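You operate a simulated robot arm through the tools that you are given. There is no shell and no other tool. Be economical: measure what you need, move in short steps, check, and stop when the job is done.

You run a simulated robot arm. Do the job below in one go: nothing can be reset, and whatever is moved stays where it is left.

JOB
Load the green sample roll from the samples drawer, join it and turn the light box on at high.
Fine: drawer shut again; the brake stays on.

Only the result counts: the job must be done as asked and must still hold three seconds after the hand-in. Knocking over, shifting, dropping, spilling or breaking anything else fails it.

ROBOT AND FRAMES
A 7-joint arm with a three-finger gripper on a trunk, on a base that drives. Base frame: it is fixed to the floor where the robot stands at the start and does not move with it; the origin is under the middle of the robot, x ahead of it, y to its left, z up; the surface under the hand at the start is at about z = 88. Lengths are in cm, angles in rad, forces in N, time in s.
With the tool pointing down near the work surface it reaches from about 14 to 88 cm from the robot's upright axis, wherever it stands. Its first joint turns from -2.897 to 2.897 rad. Places, roughly: brake lever [60, -20, 90]; dimmer knob [40, -50, 90]; hand wheel [30, -70, 90]; light box switch [50, -40, 90]; samples drawer of the checking bench [60, -10, 70]. Payload 2.94 kg.
The tool frame sits at the grasp point between the pads (the TCP): z along the fingers, y along the line on which they close. The tips reach 3 cm beyond it. The gripper opens to 13.2 cm. The gripper's body begins 10.7 cm behind the TCP.
Orientation is that of the tool frame in the base frame, as a unit quaternion [x, y, z, w]. With the fingers straight down and closing along the base's y, the tool's x points along the base's -x, its y along +y and its z along -z.

CONTROLS
- The arm moves only by the tool drive_tool. Its argument "targets" is a list that holds one entry, the list of rows, each a list of 7 numbers: the finger opening in cm, from 0 to 13.2, then the shift along the tool's x, y, z in cm, then the turn, a rotation vector about the tool's x, y, z in rad. In form: [[[hand, x, y, z, rx, ry, rz], ...]]. A call has 1 to 20 rows; each row is the pose to reach, as a shift and turn from the pose commanded when the call began, along the tool's axes at that moment. A row lasts 0.2 s, in which the tool goes at most 5 cm and 0.15 rad; a call with a longer step from one row to the next is refused whole, and so is a gripper value outside its range. A pose out of reach is approached as far as the arm can. The call stops where the force on the tool passes 90 N (or 10 N more than at its start, if that is more) or the arm is blocked; 0.2 s more then pass. Each finger halts on what it meets, pressing with about 40 N; the grip force reading is that of the motor and also rises with nothing between the fingers. The clock runs only during rows and for 0.2 s after the last one: add rows that repeat a pose to give the fingers time. The reply holds the time, the measured pose of the TCP, the force on the tool along the base axes, the opening and the grip force, in the units named above and with some noise, with the torque about the TCP (base axes, N m) and any sound that the robot's microphone picked up.
- Cameras (640 x 400 px; columns grow to the right, rows downward): "scene" is now at [2.91, 14.12, 174.23]; the picture's right is [-0.63, -0.78, 0.00], its down [-0.61, 0.49, -0.62] and it looks along [0.48, -0.39, -0.78] (base axes); focal length 293 px, centre (320, 200). "wrist" rides on the gripper at [7.2, 0.3, -14.4] in the tool frame; the picture's right is [-0.04, 1.00, 0.00], its down [-0.88, -0.04, -0.48] and it looks along [-0.48, -0.02, 0.88] (tool axes); focal length 256 px, centre (320, 200). There is no depth. A picture from a camera that has moved, and an enlarged one, comes with that camera's place and axes in the base frame and with its lens.
- camera(camera): a new picture of that camera. No time passes.
- move_column(by): slides the trunk up (or, below 0, down) by that many cm; the arm and the scene camera ride with it, the base frame stays. It gives what a move gives, with no picture.
- roll_base(legs): drives the robot by 1 to 6 legs, each [ahead, left, turn to the left] in cm, cm and rad, along the robot's own axes; the way and the turn of a leg run together, so that a leg with both is an arc; at most 150 cm and 3.142 rad a leg. The arm and the cameras ride along, it lands a little off, and it stops where it bumps. It gives what a move gives.
- head_to(pan, tilt): turns the head with the scene camera to pan (to the left, within 2.496 rad either way) and tilt (down, from -0.506 to 1.204), counted from straight ahead of the robot. It gives what a move gives.
- enlarge(camera, box): a new picture of the part [left, top, right, bottom] of that camera's present view, enlarged. No time passes.
- job_done(): hands the job in; it is judged then, once.

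Work in short steps. Places have to be worked out from the pictures, the camera data and where the tool is seen: move nearer, look again, correct. Check each grasp and each placing, and mend what went wrong. You have 120 turns and 78 pictures in all, those below and enlarged ones among them. Open the gripper and draw the arm clear of the work before you hand the job in, unless the task says otherwise; then end with one line.

The tools are called after "Request:" as name(argument=value, ...) on one line, values as JSON. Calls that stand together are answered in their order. drive_tool: Moves the arm, as the interface text tells. Its arguments: {"type":"object","properties":{"targets":{"type":"array","items":{"type":"array","items":{"type":"array","items":{"type":"number"}}}}},"required":["targets"]} The other tools are called the same way: move_column (by) slides the trunk up or down; roll_base (legs) drives the base; head_to (pan, tilt) turns the head that bears the scene camera; camera (camera) takes a picture; enlarge (camera, box) takes an enlarged picture of a part of a camera's view; job_done () hands the job in.

At the start:

```text
t: 0.0
position: [52.6, -26.04, 128.23]
ee_rot: [0.001, 1.0, 0.0, 0.0]
ft_force: [0.7, 0.4, 0.3]
ft_torque: [-0.02, 0.01, 0.02]
gripper_width: 13.2
finger_force: 0.1
trunk travel left (down, up): [-25.0, 29.0]
robot x, y, heading: [-0.19, 0.1, 0.002]
head pan, tilt: [-0.681, 0.897]
```

scene: 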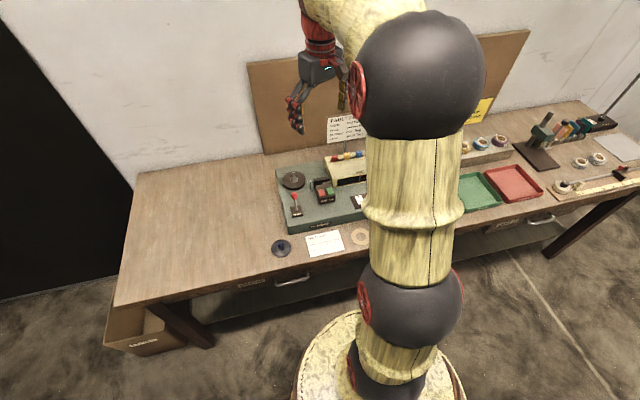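
wrist: 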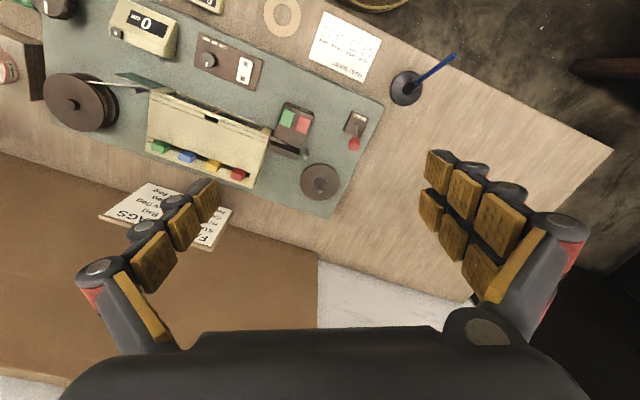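

The wrist view shows the checking bench with instruction cards. I enlarge parts to read them.

Request:
enlarge(camera="wrist", box=[0, 0, 240, 150])

Request:
enlarge(camera="wrist", box=[180, 0, 420, 150])

Request:
enlarge(camera="wrist", box=[80, 60, 400, 260])

```text
2.67 times, centred on (120, 75) of wrist
camera zoom: at [45.42, -25.68, 142.63], right [0.04, 1.0, 0.0], down [0.88, -0.04, 0.48], along [0.48, -0.02, -0.88], focal length 683 px, centre (853, 533)
```

zoom: 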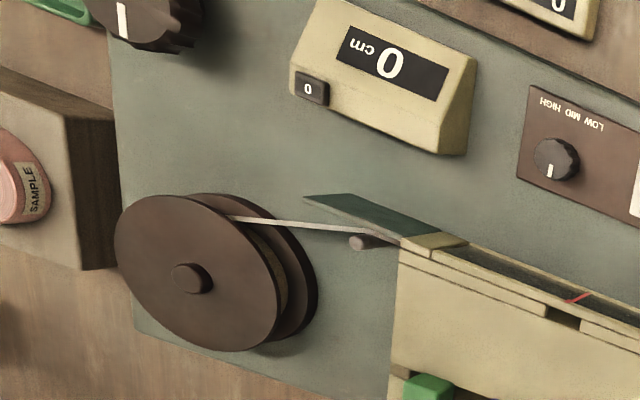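

```text
2.67 times, centred on (300, 75) of wrist
camera zoom: at [45.42, -25.68, 142.63], right [0.04, 1.0, 0.0], down [0.88, -0.04, 0.48], along [0.48, -0.02, -0.88], focal length 683 px, centre (373, 533)
```

zoom: 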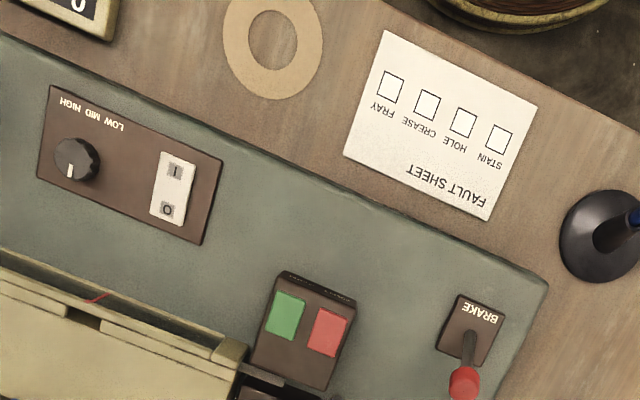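

```text
2.00 times, centred on (240, 160) of wrist
camera zoom: at [45.42, -25.68, 142.63], right [0.04, 1.0, 0.0], down [0.88, -0.04, 0.48], along [0.48, -0.02, -0.88], focal length 512 px, centre (480, 280)
```

zoom: 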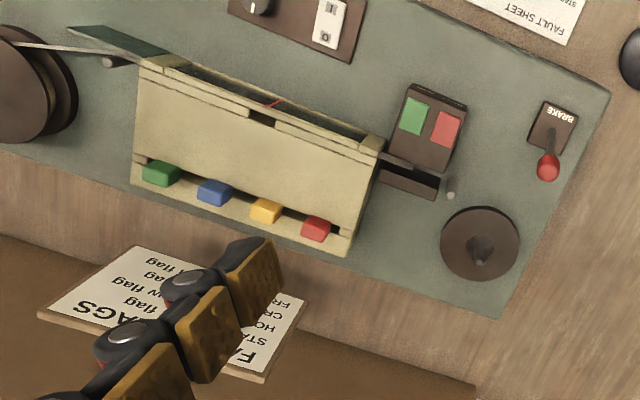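

I need to read the small labels on the button box and the rest of the bench. I zoom further and look at the right end.

Request:
enlarge(camera="wrist", box=[260, 90, 388, 210])

Request:
enlarge(camera="scene", box=[230, 130, 390, 290])

Request:
enlarge(camera="scene", box=[440, 80, 640, 240])

```text
3.33 times, centred on (324, 150) of wrist
camera zoom: at [45.42, -25.68, 142.63], right [0.04, 1.0, 0.0], down [0.88, -0.04, 0.48], along [0.48, -0.02, -0.88], focal length 853 px, centre (307, 367)
```

zoom: 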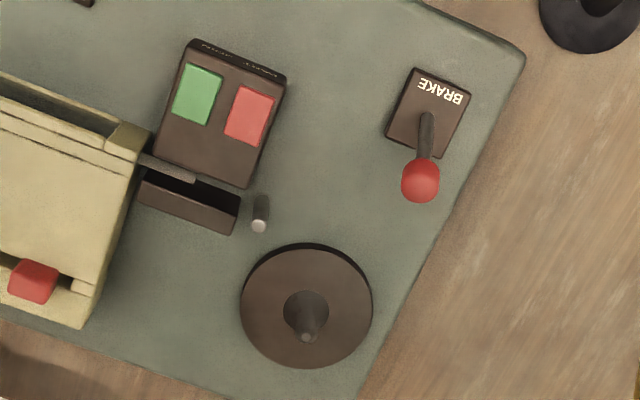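

```text
2.50 times, centred on (310, 210) of scene
camera zoom: at [2.91, 14.12, 174.23], right [-0.63, -0.78, 0.0], down [-0.61, 0.49, -0.62], along [0.48, -0.39, -0.78], focal length 732 px, centre (345, 175)
```

zoom: 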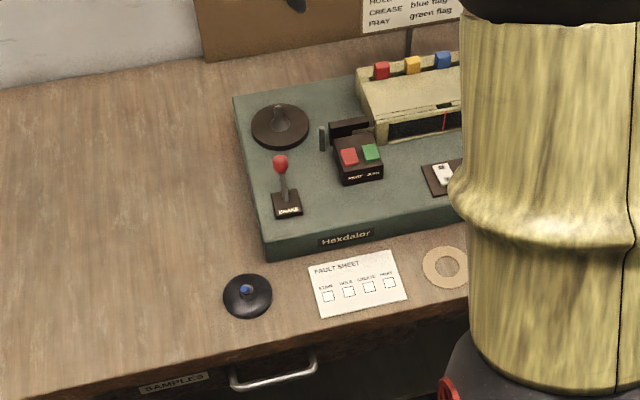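

```text
2.50 times, centred on (540, 160) of scene
camera zoom: at [2.91, 14.12, 174.23], right [-0.63, -0.78, 0.0], down [-0.61, 0.49, -0.62], along [0.48, -0.39, -0.78], focal length 732 px, centre (-230, 300)
```

zoom: 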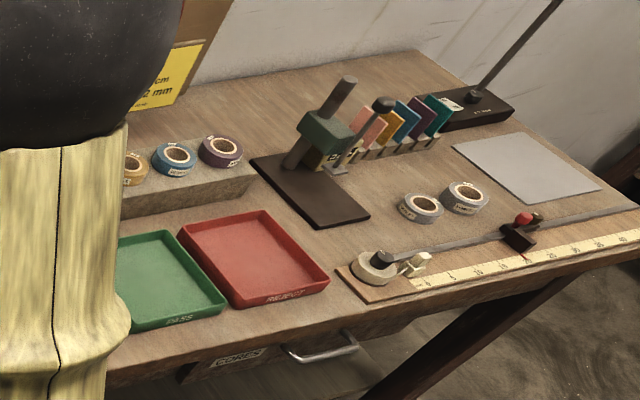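

Buttons appear to be on the splice block (JOIN green). The bench is yawed about -30°, so I square the robot up to it and back off to get room for the drawer.

Request:
roll_base(legs=[[0, 0, -0.525], [-18, 10, 0]])

Request:
camera(camera="wrist")

Request:
camera(camera="scene")

```text
t: 3.1
position: [21.76, -30.87, 128.31]
ee_rot: [0.257, 0.966, 0.0, 0.001]
ft_force: [-0.5, 0.9, 0.4]
ft_torque: [0.01, 0.0, 0.04]
gripper_width: 13.2
finger_force: 0.0
trunk travel left (down, up): [-25.0, 29.0]
robot x, y, heading: [-10.77, 17.76, -0.515]
head pan, tilt: [-0.681, 0.897]
```

```text
69 pictures are left
camera wrist: at [15.67, -26.91, 142.7], right [0.53, 0.85, 0.0], down [0.74, -0.47, 0.48], along [0.4, -0.25, -0.88], focal length 256 px, centre (320, 200)
```

wrist: 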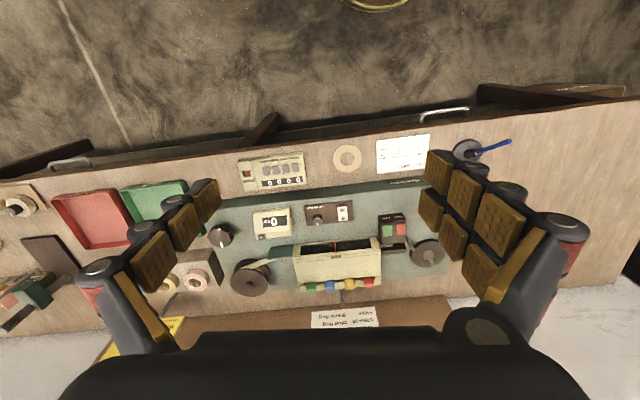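

```text
68 pictures are left
camera scene: at [-1.32, 28.72, 174.23], right [-0.93, -0.36, 0.0], down [-0.28, 0.73, -0.62], along [0.23, -0.58, -0.78], focal length 293 px, centre (320, 200)
```

scene: 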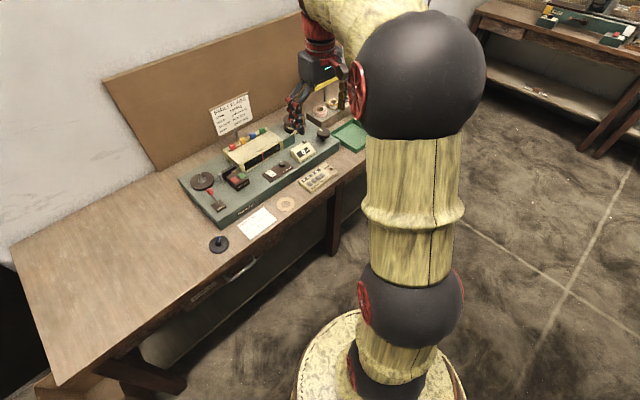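

Robot is near -0.515 heading; the bench looks to be at about -0.42. I trim the heading and bring the hand down toward the samples drawer handle, tilted forward for a look.

Request:
roll_base(legs=[[0, 0, 0.094]])

Request:
drive_tool(targets=[[[13.2, 1.5, 3.7, 1.5, 0, -0.09, 0], [13.2, 3, 7.4, 3, 0, -0.17, 0], [13.2, 4.5, 11.1, 4.5, 0, -0.26, 0], [13.2, 6, 14.8, 6, 0, -0.34, 0], [13.2, 7.5, 18.5, 7.5, 0, -0.43, 0], [13.2, 9, 22.2, 9, 0, -0.51, 0], [13.2, 10, 26, 10, 0, -0.6, 0]]])

Request:
camera(camera="wrist")

```text
t: 4.0
position: [26.29, -27.58, 128.32]
ee_rot: [0.21, 0.978, 0.0, 0.0]
ft_force: [-0.2, -0.1, 0.3]
ft_torque: [-0.01, 0.0, 0.0]
gripper_width: 13.2
finger_force: 0.2
trunk travel left (down, up): [-25.0, 29.0]
robot x, y, heading: [-10.92, 18.23, -0.43]
head pan, tilt: [-0.681, 0.897]
```

```text
t: 5.6
position: [27.87, 0.26, 118.52]
ee_rot: [0.202, 0.934, -0.062, 0.289]
ft_force: [0.0, 0.1, -0.5]
ft_torque: [0.03, -0.01, 0.01]
gripper_width: 13.2
finger_force: 0.2
trunk travel left (down, up): [-25.0, 29.0]
robot x, y, heading: [-10.59, 17.79, -0.425]
head pan, tilt: [-0.681, 0.897]
```

```text
67 pictures are left
camera wrist: at [15.31, 6.53, 126.2], right [0.44, 0.9, 0.02], down [0.4, -0.22, 0.89], along [0.8, -0.39, -0.46], focal length 256 px, centre (320, 200)
```

wrist: 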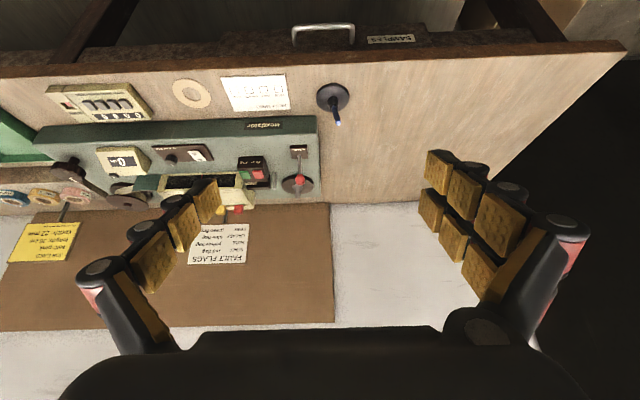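

Heading now matches the bench. I zoom on the handle region and the far cards.

Request:
enlarge(camera="wrist", box=[240, 0, 440, 120])

Request:
enlarge(camera="wrist", box=[90, 110, 330, 260])

```text
3.20 times, centred on (340, 60) of wrist
camera zoom: at [15.31, 6.53, 126.2], right [0.44, 0.9, 0.02], down [0.4, -0.22, 0.89], along [0.8, -0.39, -0.46], focal length 819 px, centre (256, 648)
```

zoom: 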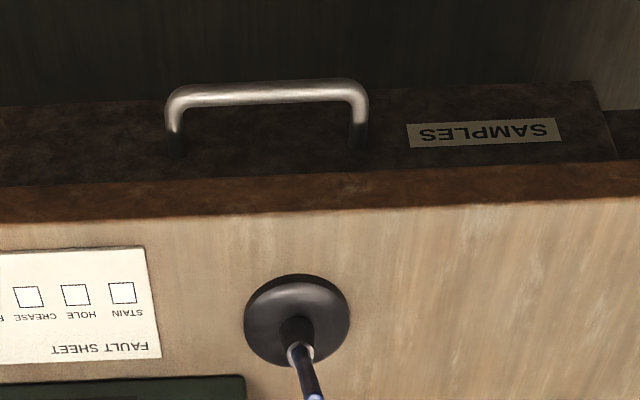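

```text
2.67 times, centred on (210, 185) of wrist
camera zoom: at [15.31, 6.53, 126.2], right [0.44, 0.9, 0.02], down [0.4, -0.22, 0.89], along [0.8, -0.39, -0.46], focal length 683 px, centre (613, 240)
```

zoom: 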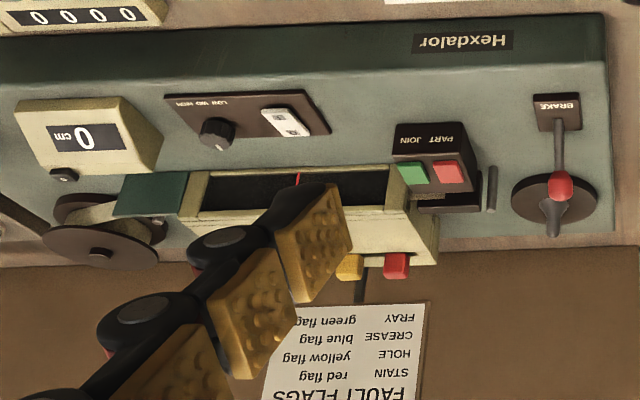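

Bar triangulates to about (42,-5,73), below the bench overhang, so I'll grasp it with the tool pointing forward. First back the robot 20 cm for room.

Request:
roll_base(legs=[[-20, 0, 0]])

Request:
drive_tool(targets=[[[13.2, 0, 0, 0, 0, -0.14, 0], [13.2, 0, 0, 0, 0, -0.28, 0], [13.2, 0, 0, 0, 0, -0.42, 0], [13.2, 0, 0, 0, 0, -0.56, 0], [10, 0, 0, 0, 0, -0.7, 0], [7, 0, 0, 0, 0, -0.84, 0], [6, 0, 0, 0, 0, -0.97, 0]]])

Request:
camera(camera="wrist")

Request:
camera(camera="scene")

```text
t: 7.2
position: [9.78, 8.67, 118.46]
ee_rot: [0.201, 0.934, -0.062, 0.29]
ft_force: [0.2, 0.2, 0.6]
ft_torque: [-0.01, -0.02, 0.01]
gripper_width: 13.19
finger_force: 0.2
trunk travel left (down, up): [-25.0, 29.0]
robot x, y, heading: [-28.91, 26.16, -0.427]
head pan, tilt: [-0.681, 0.897]
```

```text
t: 8.8
position: [9.97, 8.54, 118.45]
ee_rot: [0.149, 0.691, -0.149, 0.692]
ft_force: [-0.5, 0.2, 0.1]
ft_torque: [-0.01, 0.01, 0.01]
gripper_width: 8.47
finger_force: 1.9
trunk travel left (down, up): [-25.0, 29.0]
robot x, y, heading: [-29.18, 25.97, -0.422]
head pan, tilt: [-0.681, 0.897]
```

```text
64 pictures are left
camera wrist: at [-3.08, 14.88, 111.21], right [0.41, 0.91, 0.04], down [-0.45, 0.16, 0.88], along [0.79, -0.38, 0.48], focal length 256 px, centre (320, 200)
```

wrist: 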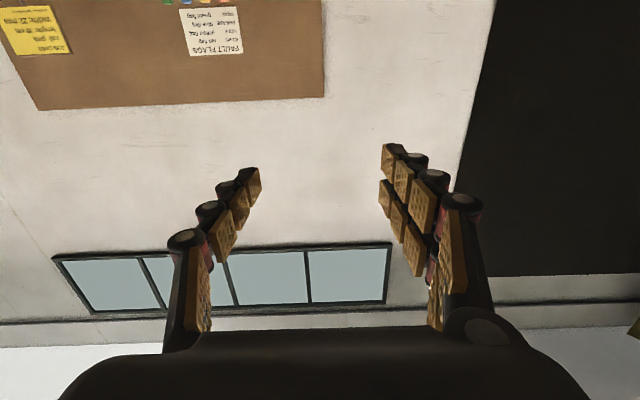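

```text
63 pictures are left
camera scene: at [-20.58, 37.75, 174.23], right [-0.89, -0.45, 0.0], down [-0.35, 0.7, -0.62], along [0.28, -0.56, -0.78], focal length 293 px, centre (320, 200)
```

scene: 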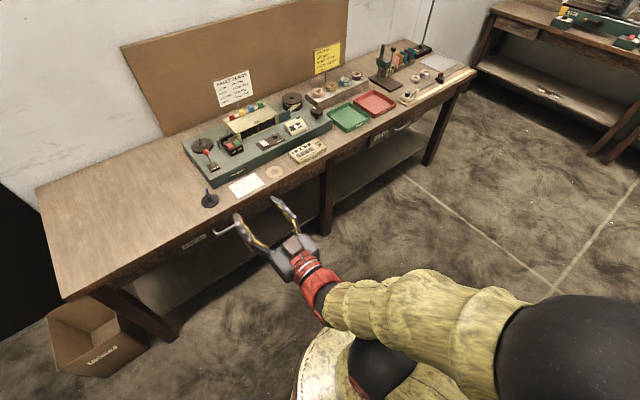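

Good view. I zoom the scene camera on the handle to refine its height.

Request:
enlarge(camera="scene", box=[150, 160, 310, 260])

Request:
drive_tool(targets=[[[6, 0, 0, 0, 0, 0, 0.14], [6, 0, 0, 0, 0, 0, 0.28], [6, 0, 0, 0, 0, 0, 0.42], [6, 0, 0, 0, 0, 0, 0.56], [6, 0, 0, 0, 0, 0, 0.7], [6, 0, 0, 0, 0, 0, 0.84], [6, 0, 0, 0, 0, 0, 0.98], [6, 0, 0, 0, 0, 0, 1.12], [6, 0, 0, 0, 0, 0, 1.26], [6, 0, 0, 0, 0, 0, 1.4], [6, 0, 0, 0, 0, 0, 1.5], [6, 0, 0, 0, 0, 0, 1.57]]])

```text
4.00 times, centred on (230, 210) of scene
camera zoom: at [-20.58, 37.75, 174.23], right [-0.89, -0.45, 0.0], down [-0.35, 0.7, -0.62], along [0.28, -0.56, -0.78], focal length 1172 px, centre (680, 160)
```

zoom: 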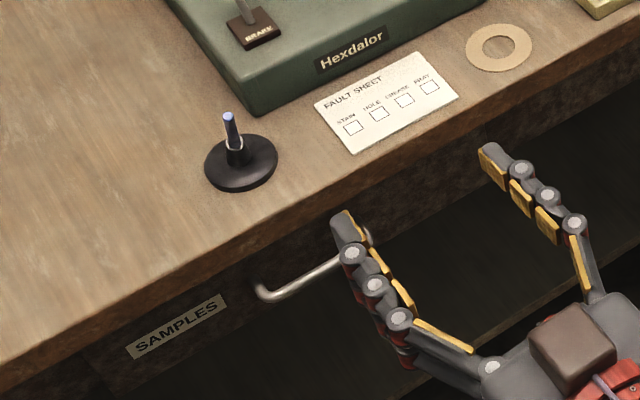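

```text
t: 11.4
position: [9.88, 8.5, 118.59]
ee_rot: [0.594, 0.384, 0.384, 0.594]
ft_force: [0.3, -0.1, -0.4]
ft_torque: [0.01, 0.01, 0.02]
gripper_width: 6.03
finger_force: 0.1
trunk travel left (down, up): [-25.0, 29.0]
robot x, y, heading: [-29.49, 26.41, -0.423]
head pan, tilt: [-0.681, 0.897]
```

Handle confirmed at about (42,-5,73.3). Lower the trunk 20 cm and arm 25 cm, with the tool staying well in front of the bench, then look.

Request:
move_column(by=-20)

Request:
drive_tool(targets=[[[6, 0, -5, 0, 0, 0, 0], [6, 0, -10, 0, 0, 0, 0], [6, 0, -15, 0, 0, 0, 0], [6, 0.3, -20, 3, 0, 0, 0], [6, 0.6, -24, 6, 0, 0, 0], [6, 0.8, -25.2, 10.5, 0, 0, 0], [6, 1, -25.3, 15, 0, 0, 0]]])

Request:
camera(camera="wrist")

Request:
camera(camera="scene")

```text
t: 13.6
position: [9.83, 8.54, 98.47]
ee_rot: [0.594, 0.384, 0.383, 0.594]
ft_force: [-0.1, -0.8, 1.2]
ft_torque: [-0.01, 0.04, 0.0]
gripper_width: 6.01
finger_force: 0.1
trunk travel left (down, up): [-5.0, 49.0]
robot x, y, heading: [-29.01, 26.3, -0.424]
head pan, tilt: [-0.681, 0.897]
```

```text
refused: row 4 steps farther than a row can; nothing moved
```

```text
61 pictures are left
camera wrist: at [-0.26, 21.17, 98.8], right [-0.02, -0.04, 1.0], down [-0.79, -0.61, -0.04], along [0.61, -0.79, -0.02], focal length 256 px, centre (320, 200)
```

wrist: 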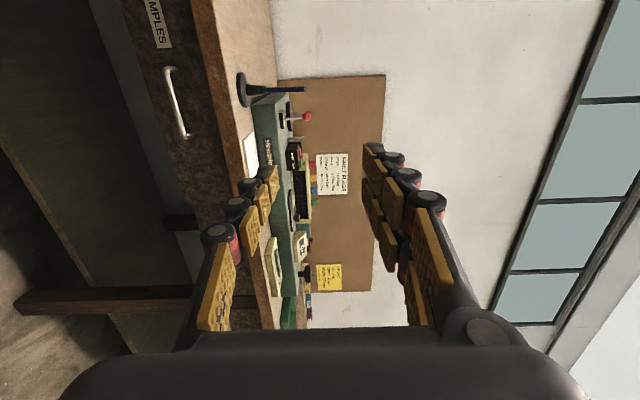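

```text
60 pictures are left
camera scene: at [-20.6, 37.75, 154.24], right [-0.89, -0.45, 0.0], down [-0.35, 0.7, -0.62], along [0.28, -0.56, -0.78], focal length 293 px, centre (320, 200)
```

scene: 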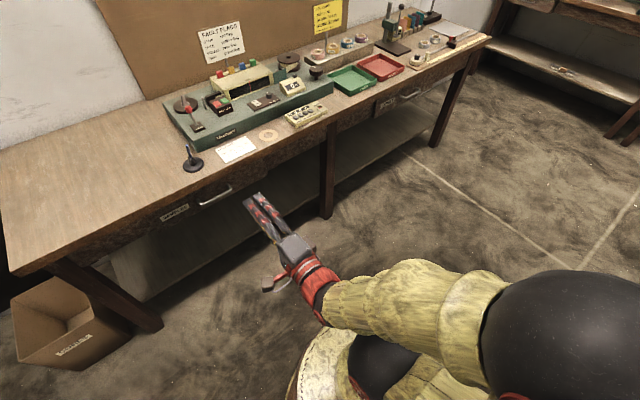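

Step limit was exceeded by a hair; I redo the descent with smaller steps, ending about 18 cm short of the handle.

Request:
drive_tool(targets=[[[6, 0, -4.8, 0, 0, 0, 0], [6, 0, -9.6, 0, 0, 0, 0], [6, 0, -14.4, 0, 0, 0, 0], [6, 0, -19, 1.5, 0, 0, 0], [6, 0, -23, 4.3, 0, 0, 0], [6, 0, -25, 8.5, 0, 0, 0], [6, 0, -25.2, 13, 0, 0, 0], [6, 0, -25.2, 17, 0, 0, 0]]])

Request:
camera(camera="wrist")

Request:
enlarge(camera="scene", box=[150, 140, 310, 240])

```text
t: 14.7
position: [9.9, 8.57, 85.25]
ee_rot: [0.586, 0.382, 0.389, 0.599]
ft_force: [-1.3, -0.2, -0.3]
ft_torque: [-0.01, 0.0, 0.02]
gripper_width: 6.02
finger_force: 0.1
trunk travel left (down, up): [-5.0, 49.0]
robot x, y, heading: [-28.97, 26.05, -0.423]
head pan, tilt: [-0.681, 0.897]
stopped in row 5: the arm was blocked; the commanded pose is now the measured one
```

```text
59 pictures are left
camera wrist: at [-0.23, 21.25, 85.21], right [-0.04, -0.03, 1.0], down [-0.79, -0.61, -0.05], along [0.61, -0.79, 0.0], focal length 256 px, centre (320, 200)
```

wrist: 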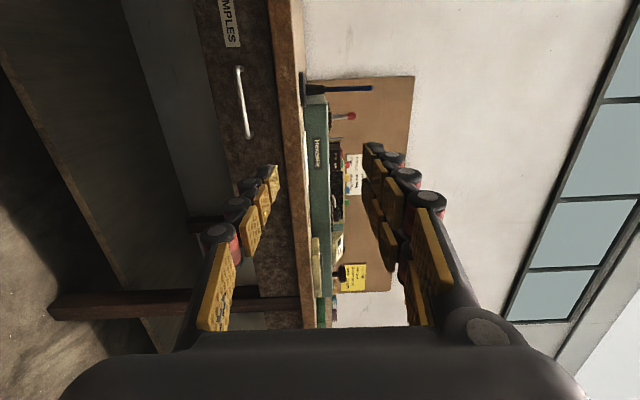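

```text
4.00 times, centred on (230, 190) of scene
camera zoom: at [-20.72, 37.81, 154.24], right [-0.89, -0.45, 0.0], down [-0.35, 0.7, -0.62], along [0.28, -0.56, -0.78], focal length 1172 px, centre (680, 240)
```

zoom: 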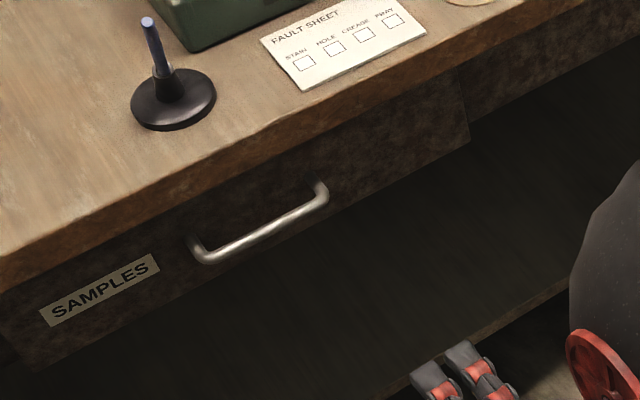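

The arm was blocked at z≈85 while close in (likely folding limit). I go forward first, where it can reach lower, also trunk down by 4 more.

Request:
drive_tool(targets=[[[6, 0, 0, 4.5, 0.02, -0.006, 0], [6, 0, 0, 9, 0.02, -0.006, 0], [6, 0.3, 0, 13.5, 0.02, -0.006, 0], [6, 0.6, 0, 17, 0.02, -0.006, 0]]])

Request:
move_column(by=-5)

Request:
drive_tool(targets=[[[6, 0, -2, 0, 0, 0, 0], [6, 0, -4, 0, 0, 0, 0], [6, 0, -6, 0, 0, 0, 0]]])

Request:
camera(camera="wrist")

```text
t: 15.7
position: [25.9, 2.28, 85.17]
ee_rot: [0.594, 0.386, 0.383, 0.593]
ft_force: [0.5, -0.1, 0.9]
ft_torque: [-0.02, 0.0, 0.01]
gripper_width: 6.02
finger_force: 0.0
trunk travel left (down, up): [-5.0, 49.0]
robot x, y, heading: [-28.74, 25.77, -0.425]
head pan, tilt: [-0.681, 0.897]
```

```text
t: 16.6
position: [25.88, 2.33, 80.45]
ee_rot: [0.595, 0.386, 0.383, 0.593]
ft_force: [-0.5, 0.9, 0.4]
ft_torque: [-0.02, 0.03, -0.01]
gripper_width: 6.03
finger_force: 0.1
trunk travel left (down, up): [0.0, 54.0]
robot x, y, heading: [-29.11, 25.63, -0.425]
head pan, tilt: [-0.681, 0.897]
```

```text
t: 17.4
position: [25.82, 2.24, 74.11]
ee_rot: [0.594, 0.386, 0.383, 0.593]
ft_force: [0.3, 0.8, 0.7]
ft_torque: [0.04, 0.02, -0.01]
gripper_width: 6.0
finger_force: 0.1
trunk travel left (down, up): [0.0, 54.0]
robot x, y, heading: [-29.19, 26.09, -0.422]
head pan, tilt: [-0.681, 0.897]
```

```text
57 pictures are left
camera wrist: at [15.69, 14.97, 74.54], right [-0.01, -0.04, 1.0], down [-0.79, -0.61, -0.04], along [0.61, -0.79, -0.02], focal length 256 px, centre (320, 200)
```

wrist: 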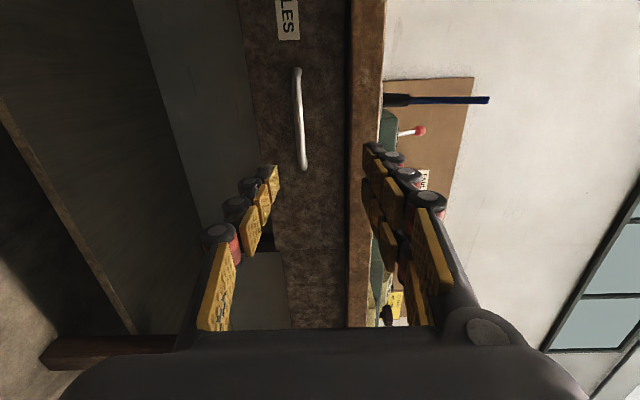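

Bench top is really near z≈82 and the bar sits near z≈72.4, ~18 cm ahead. I advance 11 cm, lower 1.7, narrow the fingers and re-check.

Request:
drive_tool(targets=[[[5, 0.2, -1, 3, 0, 0, 0], [5, 0.5, -1.7, 7, 0, 0, 0], [5, 0.5, -1.7, 11, 0, 0, 0], [5, 0.5, -1.7, 11, 0, 0, 0]]])

Request:
camera(camera="wrist")

```text
t: 18.4
position: [35.97, -1.82, 72.38]
ee_rot: [0.594, 0.385, 0.383, 0.594]
ft_force: [0.4, 0.8, 0.3]
ft_torque: [0.05, -0.02, 0.02]
gripper_width: 5.0
finger_force: 0.0
trunk travel left (down, up): [0.0, 54.0]
robot x, y, heading: [-29.42, 25.9, -0.419]
head pan, tilt: [-0.681, 0.897]
```

```text
56 pictures are left
camera wrist: at [25.96, 10.86, 72.77], right [-0.01, -0.04, 1.0], down [-0.79, -0.61, -0.04], along [0.61, -0.79, -0.02], focal length 256 px, centre (320, 200)
```

wrist: 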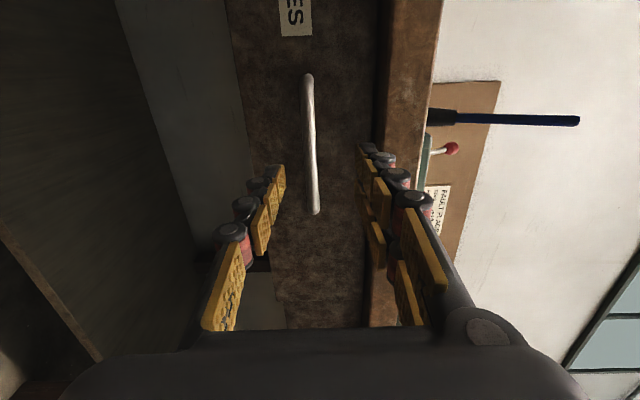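

Bar lies between the fingers, slightly low. Advance 6.3 cm, lower 0.4, and close on it.

Request:
drive_tool(targets=[[[5, 0, -0.4, 2, 0, 0, 0], [5, 0, -0.4, 4.5, 0, 0, 0], [5, 0, -0.4, 6.3, 0, 0, 0]]])

Request:
camera(camera="wrist")

```text
t: 19.2
position: [41.78, -4.36, 72.09]
ee_rot: [0.594, 0.386, 0.383, 0.593]
ft_force: [0.6, 0.7, 0.0]
ft_torque: [0.0, 0.02, -0.03]
gripper_width: 5.03
finger_force: 0.0
trunk travel left (down, up): [0.0, 54.0]
robot x, y, heading: [-29.04, 26.17, -0.422]
head pan, tilt: [-0.681, 0.897]
```

```text
55 pictures are left
camera wrist: at [31.6, 8.27, 72.39], right [-0.01, -0.04, 1.0], down [-0.79, -0.61, -0.04], along [0.61, -0.79, -0.02], focal length 256 px, centre (320, 200)
```

wrist: 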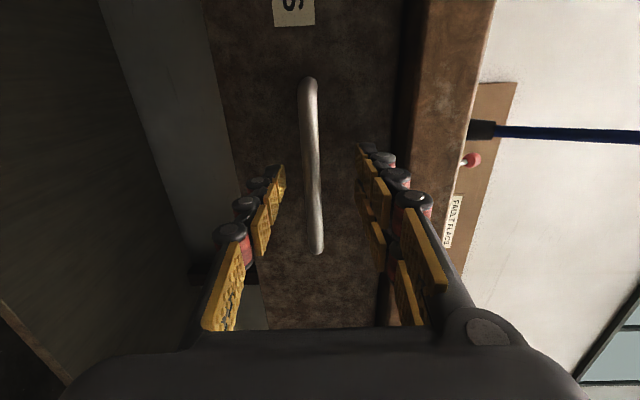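

Bar appears ~1–2 cm beyond the TCP, still inside the pads. Nudge 0.8 cm forward and close.

Request:
drive_tool(targets=[[[5, 0, -0.3, 0.8, 0, 0, 0], [3, 0, -0.3, 0.8, 0, 0, 0], [0, 0, -0.3, 0.8, 0, 0, 0], [0, 0, -0.3, 0.8, 0, 0, 0], [0, 0, -0.3, 0.8, 0, 0, 0], [0, 0, -0.3, 0.8, 0, 0, 0]]])

```text
t: 20.6
position: [42.44, -4.62, 71.57]
ee_rot: [0.595, 0.386, 0.383, 0.592]
ft_force: [-1.0, 0.1, -10.9]
ft_torque: [0.1, 0.07, 0.03]
gripper_width: 1.12
finger_force: 36.2
trunk travel left (down, up): [0.0, 54.0]
robot x, y, heading: [-28.98, 26.09, -0.419]
head pan, tilt: [-0.681, 0.897]
```

Gripped the bar (1.12 cm). Pull straight back with the arm 12 cm.

Request:
drive_tool(targets=[[[0, 0, 0, -2, 0, 0, 0], [0, 0, 0, -4, 0, 0, 0], [0, 0, 0, -6, 0, 0, 0], [0, 0, 0, -8, 0, 0, 0], [0, 0, 0, -10, 0, 0, 0], [0, 0, 0, -12, 0, 0, 0]]])

Request:
camera(camera="scene")

```text
t: 22.0
position: [31.5, 0.33, 71.53]
ee_rot: [0.597, 0.387, 0.382, 0.59]
ft_force: [4.6, 10.3, -32.2]
ft_torque: [0.23, 0.21, -0.08]
gripper_width: 1.08
finger_force: 38.0
trunk travel left (down, up): [0.0, 54.0]
robot x, y, heading: [-28.74, 26.15, -0.427]
head pan, tilt: [-0.681, 0.897]
```

```text
54 pictures are left
camera scene: at [-20.3, 37.73, 149.2], right [-0.89, -0.45, 0.0], down [-0.35, 0.7, -0.62], along [0.28, -0.56, -0.78], focal length 293 px, centre (320, 200)
```

scene: 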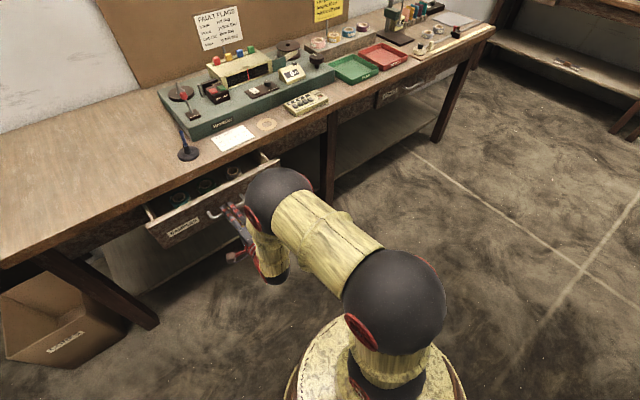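

Drawer opens; a slight vertical strain, so I lower the command 0.3 and pull another 10 cm.

Request:
drive_tool(targets=[[[0, 0, -0.3, -2, 0, 0, 0], [0, 0, -0.3, -4, 0, 0, 0], [0, 0, -0.3, -6, 0, 0, 0], [0, 0, -0.3, -8, 0, 0, 0], [0, 0, -0.3, -10, 0, 0, 0]]])

Request:
enlarge(camera="scene", box=[100, 120, 340, 270])

```text
t: 23.2
position: [22.5, 4.4, 71.54]
ee_rot: [0.595, 0.387, 0.382, 0.592]
ft_force: [7.8, 18.8, -26.2]
ft_torque: [0.23, 0.13, 0.73]
gripper_width: 1.06
finger_force: 38.2
trunk travel left (down, up): [0.0, 54.0]
robot x, y, heading: [-29.15, 25.82, -0.428]
head pan, tilt: [-0.681, 0.897]
```

```text
2.67 times, centred on (220, 195) of scene
camera zoom: at [-20.36, 37.81, 149.21], right [-0.89, -0.45, 0.0], down [-0.35, 0.7, -0.62], along [0.28, -0.56, -0.78], focal length 781 px, centre (587, 213)
```

zoom: 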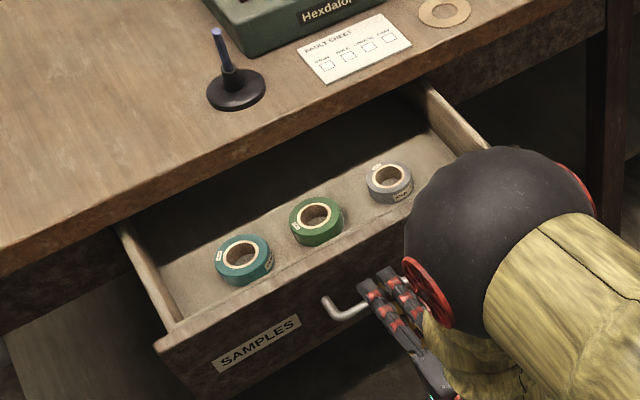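

Green roll is the middle one, lying about under the bench edge; I need the drawer ~10 cm further out. Pull on with the arm.

Request:
drive_tool(targets=[[[0, 0, -0.3, -2, 0, 0, 0], [0, 0, -0.3, -4, 0, 0, 0], [0, 0, -0.3, -6, 0, 0, 0], [0, 0, -0.3, -8, 0, 0, 0], [0, 0, -0.3, -10, 0, 0, 0]]])

Request:
enlarge(camera="scene", box=[100, 120, 340, 270])

```text
t: 24.4
position: [15.26, 7.68, 71.93]
ee_rot: [0.589, 0.379, 0.388, 0.599]
ft_force: [4.6, 13.4, -89.1]
ft_torque: [0.44, 0.94, 0.24]
gripper_width: 1.94
finger_force: 44.2
trunk travel left (down, up): [0.0, 54.0]
robot x, y, heading: [-28.84, 25.94, -0.421]
head pan, tilt: [-0.681, 0.897]
```

```text
2.67 times, centred on (220, 195) of scene
camera zoom: at [-20.12, 37.64, 149.09], right [-0.89, -0.45, 0.0], down [-0.35, 0.7, -0.62], along [0.28, -0.56, -0.78], focal length 781 px, centre (587, 213)
```

zoom: 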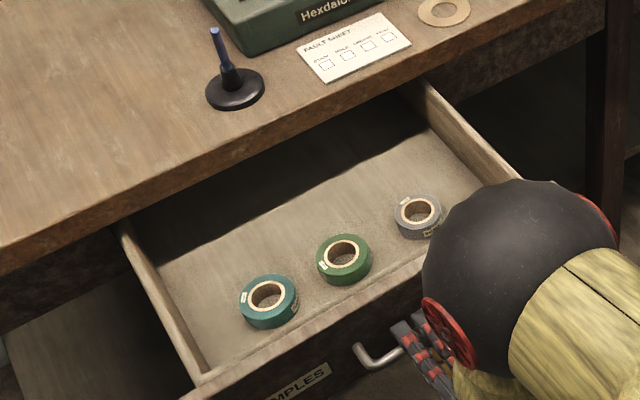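

Enough clearance now (roll ≈11 cm in front of the bench edge). Release the handle, then back the base away to clear it.

Request:
drive_tool(targets=[[[2.5, 0, 0, 0, 0, 0, 0], [4, 0, 0, 0, 0, 0, 0], [5, 0, 0, 0, 0, 0, 0], [5, 0, 0, 0, 0, 0, 0]]])

Request:
camera(camera="wrist")

```text
t: 25.4
position: [15.02, 7.91, 72.88]
ee_rot: [0.582, 0.375, 0.393, 0.605]
ft_force: [-0.6, -0.7, -1.1]
ft_torque: [0.0, 0.03, -0.01]
gripper_width: 4.99
finger_force: 0.0
trunk travel left (down, up): [0.0, 54.0]
robot x, y, heading: [-29.24, 26.26, -0.419]
head pan, tilt: [-0.681, 0.897]
```

```text
51 pictures are left
camera wrist: at [4.91, 20.53, 72.59], right [-0.06, -0.02, 1.0], down [-0.79, -0.61, -0.06], along [0.61, -0.79, 0.01], focal length 256 px, centre (320, 200)
```

wrist: 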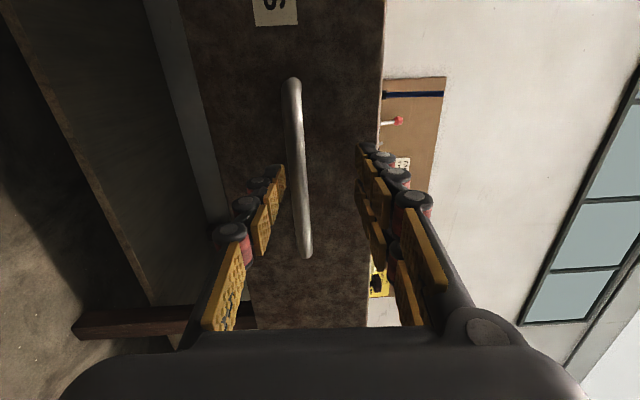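

Bar is free between the fingers. Back off 12 cm, then raise the trunk 30 cm.

Request:
roll_base(legs=[[-12, 0, 0]])

Request:
move_column(by=30)

Request:
camera(camera="scene")

```text
t: 26.6
position: [4.09, 12.82, 72.86]
ee_rot: [0.582, 0.376, 0.393, 0.605]
ft_force: [-0.2, 0.2, -0.4]
ft_torque: [0.01, -0.03, 0.02]
gripper_width: 5.0
finger_force: 0.2
trunk travel left (down, up): [0.0, 54.0]
robot x, y, heading: [-40.18, 30.78, -0.417]
head pan, tilt: [-0.681, 0.897]
```

```text
t: 29.6
position: [4.0, 12.83, 102.82]
ee_rot: [0.582, 0.376, 0.393, 0.605]
ft_force: [0.0, -0.9, 0.6]
ft_torque: [-0.01, 0.01, -0.01]
gripper_width: 5.0
finger_force: 0.2
trunk travel left (down, up): [-30.0, 24.0]
robot x, y, heading: [-40.16, 30.91, -0.418]
head pan, tilt: [-0.681, 0.897]
```

```text
50 pictures are left
camera scene: at [-31.57, 42.69, 179.22], right [-0.89, -0.45, 0.0], down [-0.35, 0.7, -0.62], along [0.28, -0.56, -0.78], focal length 293 px, centre (320, 200)
```

scene: 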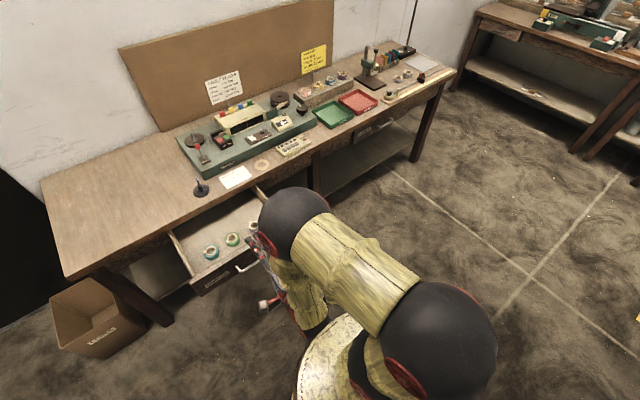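

Next I swing the tool to point straight down with closing along the drawer's depth, moving out above the green roll for a look.

Request:
drive_tool(targets=[[[5, 0, 0, 2.6, 0.147, 0, 0], [6, 0, 0, 5.2, 0.293, 0, 0], [7, 0, 0, 7.8, 0.44, 0, 0], [8, 0, 0, 10.4, 0.586, 0, 0], [9, 0, 0, 13, 0.733, 0, 0], [10, 0, 0, 15.6, 0.88, 0, 0], [11, 0, 0, 18.2, 1.026, 0, 0], [11, 0, 0, 20.8, 1.173, 0, 0], [11, 0, 0, 23.4, 1.32, 0, 0], [11, 0.1, 0, 26, 1.466, 0, 0], [11, 0.2, 0, 28.5, 1.61, 0, 0]]])

Request:
camera(camera="wrist")

Request:
camera(camera="scene")

```text
t: 32.0
position: [30.23, 1.34, 103.79]
ee_rot: [0.84, 0.543, 0.0, -0.002]
ft_force: [1.4, 0.1, -0.7]
ft_torque: [0.04, 0.05, 0.02]
gripper_width: 10.98
finger_force: 0.1
out of reach, approached as far as the arm can: row 8
trunk travel left (down, up): [-30.0, 24.0]
robot x, y, heading: [-39.9, 30.61, -0.421]
head pan, tilt: [-0.681, 0.897]
```

```text
49 pictures are left
camera wrist: at [33.57, 7.84, 118.14], right [0.89, -0.45, 0.0], down [-0.39, -0.79, 0.47], along [-0.22, -0.42, -0.88], focal length 256 px, centre (320, 200)
```

wrist: 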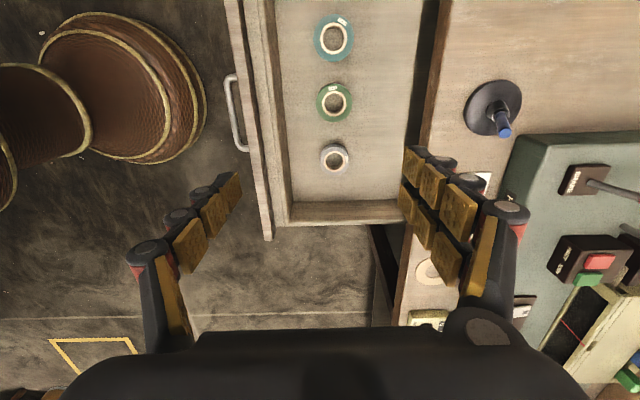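

```text
48 pictures are left
camera scene: at [-31.28, 42.56, 179.21], right [-0.89, -0.45, 0.0], down [-0.35, 0.7, -0.62], along [0.28, -0.56, -0.78], focal length 293 px, centre (320, 200)
```

scene: 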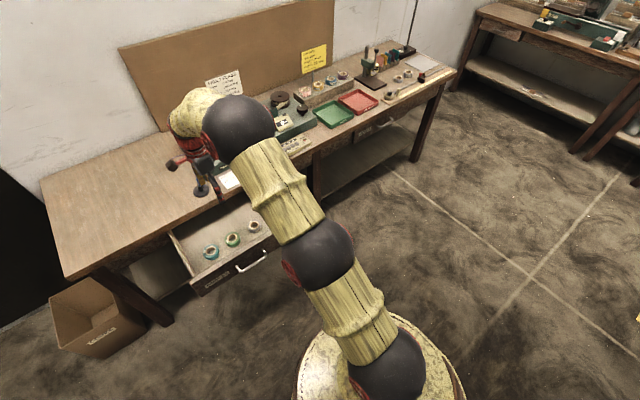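

Green roll is at about n=29, s=14.6. Shift over it and descend to z≈82 to check again.

Request:
drive_tool(targets=[[[10, 0.5, 1, 3, 0, 0, 0], [10, 0.9, 2.1, 7, 0, 0, 0], [10, 0.9, 2.1, 11.5, 0, 0, 0], [10, 0.9, 2.1, 16, 0, 0, 0], [10, 0.9, 2.1, 20, 0, 0, 0], [10, 0.9, 2.1, 22, 0, 0, 0]]])

Request:
camera(camera="wrist")

```text
t: 33.4
position: [32.53, 1.43, 81.91]
ee_rot: [0.84, 0.543, 0.002, 0.0]
ft_force: [0.8, -0.4, 0.2]
ft_torque: [0.0, 0.05, 0.03]
gripper_width: 9.99
finger_force: 0.0
trunk travel left (down, up): [-30.0, 24.0]
robot x, y, heading: [-40.01, 30.82, -0.424]
head pan, tilt: [-0.681, 0.897]
```

```text
47 pictures are left
camera wrist: at [35.77, 7.93, 96.33], right [0.89, -0.45, 0.0], down [-0.4, -0.79, 0.47], along [-0.21, -0.42, -0.88], focal length 256 px, centre (320, 200)
```

wrist: 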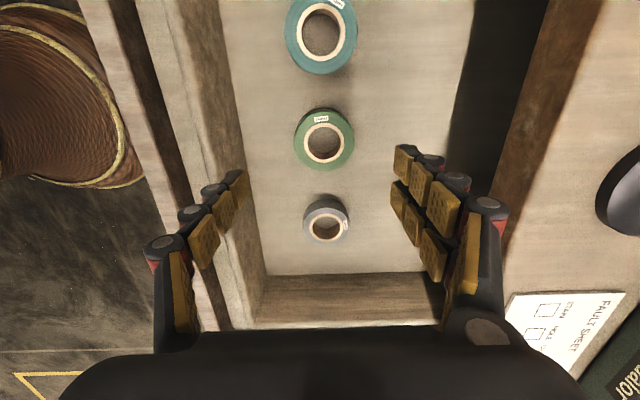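

Well aligned; nudge 0.4 cm inward and descend to TCP z≈71.5, then look.

Request:
drive_tool(targets=[[[10, 0, 0.4, 3, 0, 0, 0], [10, 0, 0.4, 6, 0, 0, 0], [10, 0, 0.4, 8.5, 0, 0, 0], [10, 0, 0.4, 10.4, 0, 0, 0]]])

Request:
camera(camera="wrist")

```text
t: 34.4
position: [32.89, 1.17, 71.57]
ee_rot: [0.839, 0.544, 0.003, 0.0]
ft_force: [0.0, -1.1, -0.3]
ft_torque: [-0.02, 0.04, 0.04]
gripper_width: 9.99
finger_force: 0.0
trunk travel left (down, up): [-30.0, 24.0]
robot x, y, heading: [-40.06, 30.89, -0.42]
head pan, tilt: [-0.681, 0.897]
```

```text
46 pictures are left
camera wrist: at [36.18, 7.82, 86.04], right [0.89, -0.45, 0.0], down [-0.4, -0.79, 0.47], along [-0.21, -0.42, -0.88], focal length 256 px, centre (320, 200)
```

wrist: 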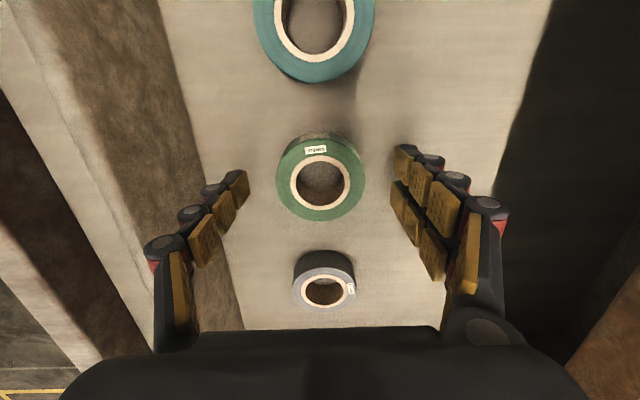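

Roll is centred between the pads. Descend 1.4 more gently and then close on it.

Request:
drive_tool(targets=[[[10, 0, 0, 0.5, 0, 0, 0], [10, 0, 0, 1.0, 0, 0, 0], [10, 0, 0, 1.4, 0, 0, 0]]])

Request:
drive_tool(targets=[[[8, 0, 0, 0, 0, 0, 0], [6, 0, 0, 0, 0, 0, 0], [5, 0, 0, 0, 0, 0, 0], [5, 0, 0, 0, 0, 0, 0], [5, 0, 0, 0, 0, 0, 0]]])

Request:
camera(camera="wrist")

```text
t: 35.2
position: [32.92, 1.19, 70.25]
ee_rot: [0.839, 0.544, 0.002, 0.0]
ft_force: [0.5, 0.3, -0.8]
ft_torque: [0.03, 0.01, 0.03]
gripper_width: 9.99
finger_force: 0.0
trunk travel left (down, up): [-30.0, 24.0]
robot x, y, heading: [-39.71, 30.35, -0.421]
head pan, tilt: [-0.681, 0.897]
```

```text
t: 36.4
position: [32.99, 1.26, 70.32]
ee_rot: [0.839, 0.544, 0.002, 0.001]
ft_force: [-0.3, 1.7, 2.0]
ft_torque: [0.05, 0.04, -0.02]
gripper_width: 6.41
finger_force: 35.7
trunk travel left (down, up): [-30.0, 24.0]
robot x, y, heading: [-40.09, 30.94, -0.421]
head pan, tilt: [-0.681, 0.897]
```

```text
45 pictures are left
camera wrist: at [36.12, 7.84, 84.63], right [0.89, -0.45, 0.0], down [-0.4, -0.79, 0.47], along [-0.21, -0.42, -0.88], focal length 256 px, centre (320, 200)
```

wrist: 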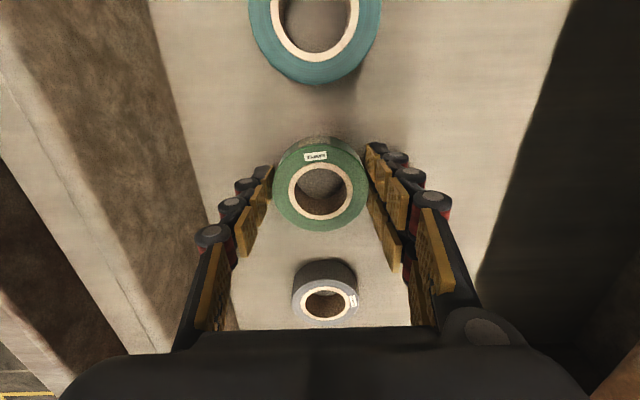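

Roll gripped (6.4 cm). Lift it clear to z≈104, then I'll park it on the free bench area on the left so I can shut the drawer before approaching the spindle.

Request:
drive_tool(targets=[[[5, 0, 0, -4, 0, 0, 0], [5, 0, 0, -8.5, 0, 0, 0], [5, 0, 0, -13, 0, 0, 0], [5, 0, 0, -17.5, 0, 0, 0], [5, 0, 0, -22, 0, 0, 0], [5, 0, 0, -26.5, 0, 0, 0], [5, 0, 0, -31, 0, 0, 0]]])

Request:
camera(camera="wrist")

```text
t: 38.0
position: [32.61, 1.12, 101.28]
ee_rot: [0.839, 0.543, 0.001, -0.001]
ft_force: [-0.3, 0.4, -0.1]
ft_torque: [0.04, -0.05, 0.0]
gripper_width: 6.38
finger_force: 40.5
trunk travel left (down, up): [-30.0, 24.0]
robot x, y, heading: [-39.95, 30.83, -0.429]
head pan, tilt: [-0.681, 0.897]
```

```text
44 pictures are left
camera wrist: at [35.95, 7.65, 115.7], right [0.89, -0.45, 0.0], down [-0.4, -0.79, 0.47], along [-0.21, -0.42, -0.88], focal length 256 px, centre (320, 200)
```

wrist: 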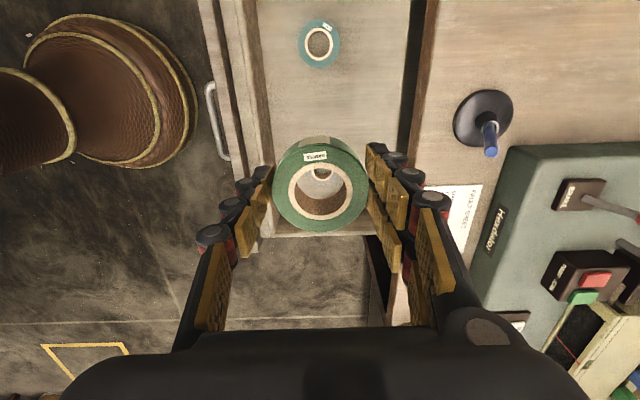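

Roll held firmly. Move left 18 cm first to avoid the pen stand, then drive forward 20 cm.

Request:
drive_tool(targets=[[[5, 4.5, 0, -1, 0, 0, 0], [5, 9, 0, -2, 0, 0, 0], [5, 13.5, 0, -3, 0, 0, 0], [5, 18, 0, -4, 0, 0, 0], [5, 20, 0, -4, 0, 0, 0]]])

Request:
roll_base(legs=[[20, 0, 0]])

Request:
camera(camera="wrist")

```text
t: 39.2
position: [41.11, 19.36, 105.37]
ee_rot: [0.84, 0.543, 0.001, 0.001]
ft_force: [-1.1, 0.1, -0.8]
ft_torque: [-0.04, 0.0, 0.01]
gripper_width: 6.4
finger_force: 39.8
trunk travel left (down, up): [-30.0, 24.0]
robot x, y, heading: [-40.02, 30.8, -0.419]
head pan, tilt: [-0.681, 0.897]
```

```text
t: 40.8
position: [59.23, 10.97, 105.1]
ee_rot: [0.84, 0.542, 0.001, -0.001]
ft_force: [-0.1, -0.4, 0.3]
ft_torque: [0.03, 0.02, 0.03]
gripper_width: 6.38
finger_force: 39.6
trunk travel left (down, up): [-30.0, 24.0]
robot x, y, heading: [-21.84, 22.89, -0.42]
head pan, tilt: [-0.681, 0.897]
```

```text
43 pictures are left
camera wrist: at [62.55, 17.59, 119.54], right [0.89, -0.45, 0.0], down [-0.4, -0.79, 0.47], along [-0.21, -0.42, -0.88], focal length 256 px, centre (320, 200)
```

wrist: 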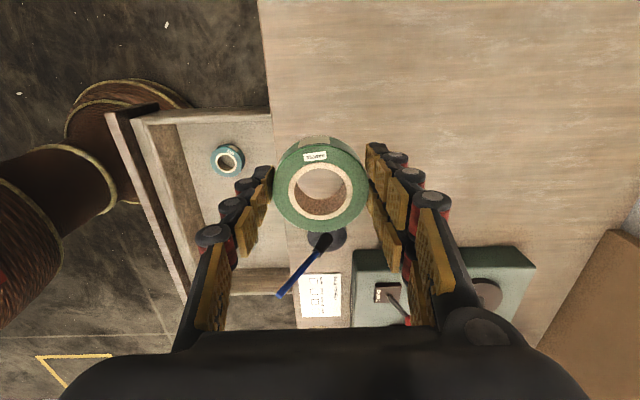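

Below is bare bench. Descend to about z=86, then ease down watching the force.

Request:
drive_tool(targets=[[[5, 0, 0, 4.5, 0, 0, 0], [5, 0, 0, 9, 0, 0, 0], [5, 0, 0, 13.5, 0, 0, 0], [5, 0, 0, 17, 0, 0, 0], [5, 0, 0, 19, 0, 0, 0]]])

Request:
drive_tool(targets=[[[5, 0, 0, 0.3, 0, 0, 0], [5, 0, 0, 0.6, 0, 0, 0], [5, 0, 0, 0.8, 0, 0, 0]]])

Request:
camera(camera="wrist")

```text
t: 42.0
position: [59.28, 11.02, 86.2]
ee_rot: [0.84, 0.542, 0.002, 0.0]
ft_force: [0.1, 0.4, -0.4]
ft_torque: [0.02, 0.02, -0.01]
gripper_width: 6.38
finger_force: 40.0
trunk travel left (down, up): [-30.0, 24.0]
robot x, y, heading: [-22.16, 22.37, -0.424]
head pan, tilt: [-0.681, 0.897]
```

```text
t: 42.8
position: [59.22, 11.09, 85.65]
ee_rot: [0.84, 0.543, 0.002, 0.0]
ft_force: [-2.4, 0.9, 7.6]
ft_torque: [-0.04, 0.31, -0.02]
gripper_width: 6.42
finger_force: 39.9
trunk travel left (down, up): [-30.0, 24.0]
robot x, y, heading: [-21.88, 22.68, -0.423]
head pan, tilt: [-0.681, 0.897]
```

```text
42 pictures are left
camera wrist: at [62.5, 17.66, 99.98], right [0.89, -0.45, 0.0], down [-0.4, -0.79, 0.47], along [-0.21, -0.42, -0.88], focal length 256 px, centre (320, 200)
```

wrist: 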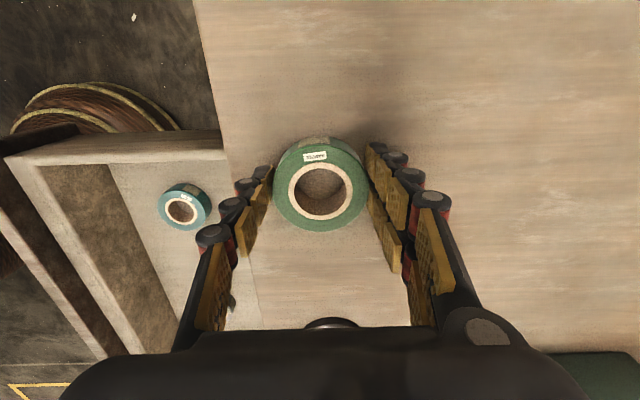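

Contact felt (7.6 N). Release and rise.

Request:
drive_tool(targets=[[[7, 0, 0, 0, 0, 0, 0], [9, 0, 0, 0, 0, 0, 0], [10, 0, 0, 0, 0, 0, 0], [10, 0, 0, -4, 0, 0, 0], [10, 0, 0, -8.5, 0, 0, 0], [10, 0, 0, -13, 0, 0, 0], [10, 0, 0, -17.5, 0, 0, 0], [10, 0, 0, -22, 0, 0, 0]]])

Request:
camera(camera="wrist")

```text
t: 44.6
position: [59.23, 11.13, 107.58]
ee_rot: [0.84, 0.542, 0.001, -0.001]
ft_force: [0.0, 0.0, 0.0]
ft_torque: [-0.04, -0.02, -0.01]
gripper_width: 10.01
finger_force: 0.0
trunk travel left (down, up): [-30.0, 24.0]
robot x, y, heading: [-21.81, 22.73, -0.426]
head pan, tilt: [-0.681, 0.897]
```

```text
41 pictures are left
camera wrist: at [62.45, 17.61, 122.0], right [0.89, -0.45, 0.0], down [-0.4, -0.79, 0.47], along [-0.21, -0.42, -0.88], focal length 256 px, centre (320, 200)
```

wrist: 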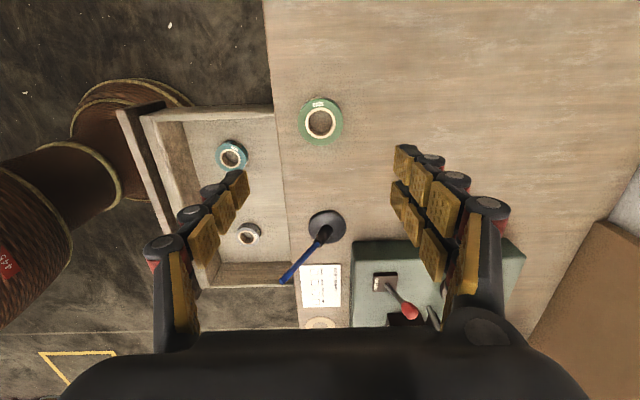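

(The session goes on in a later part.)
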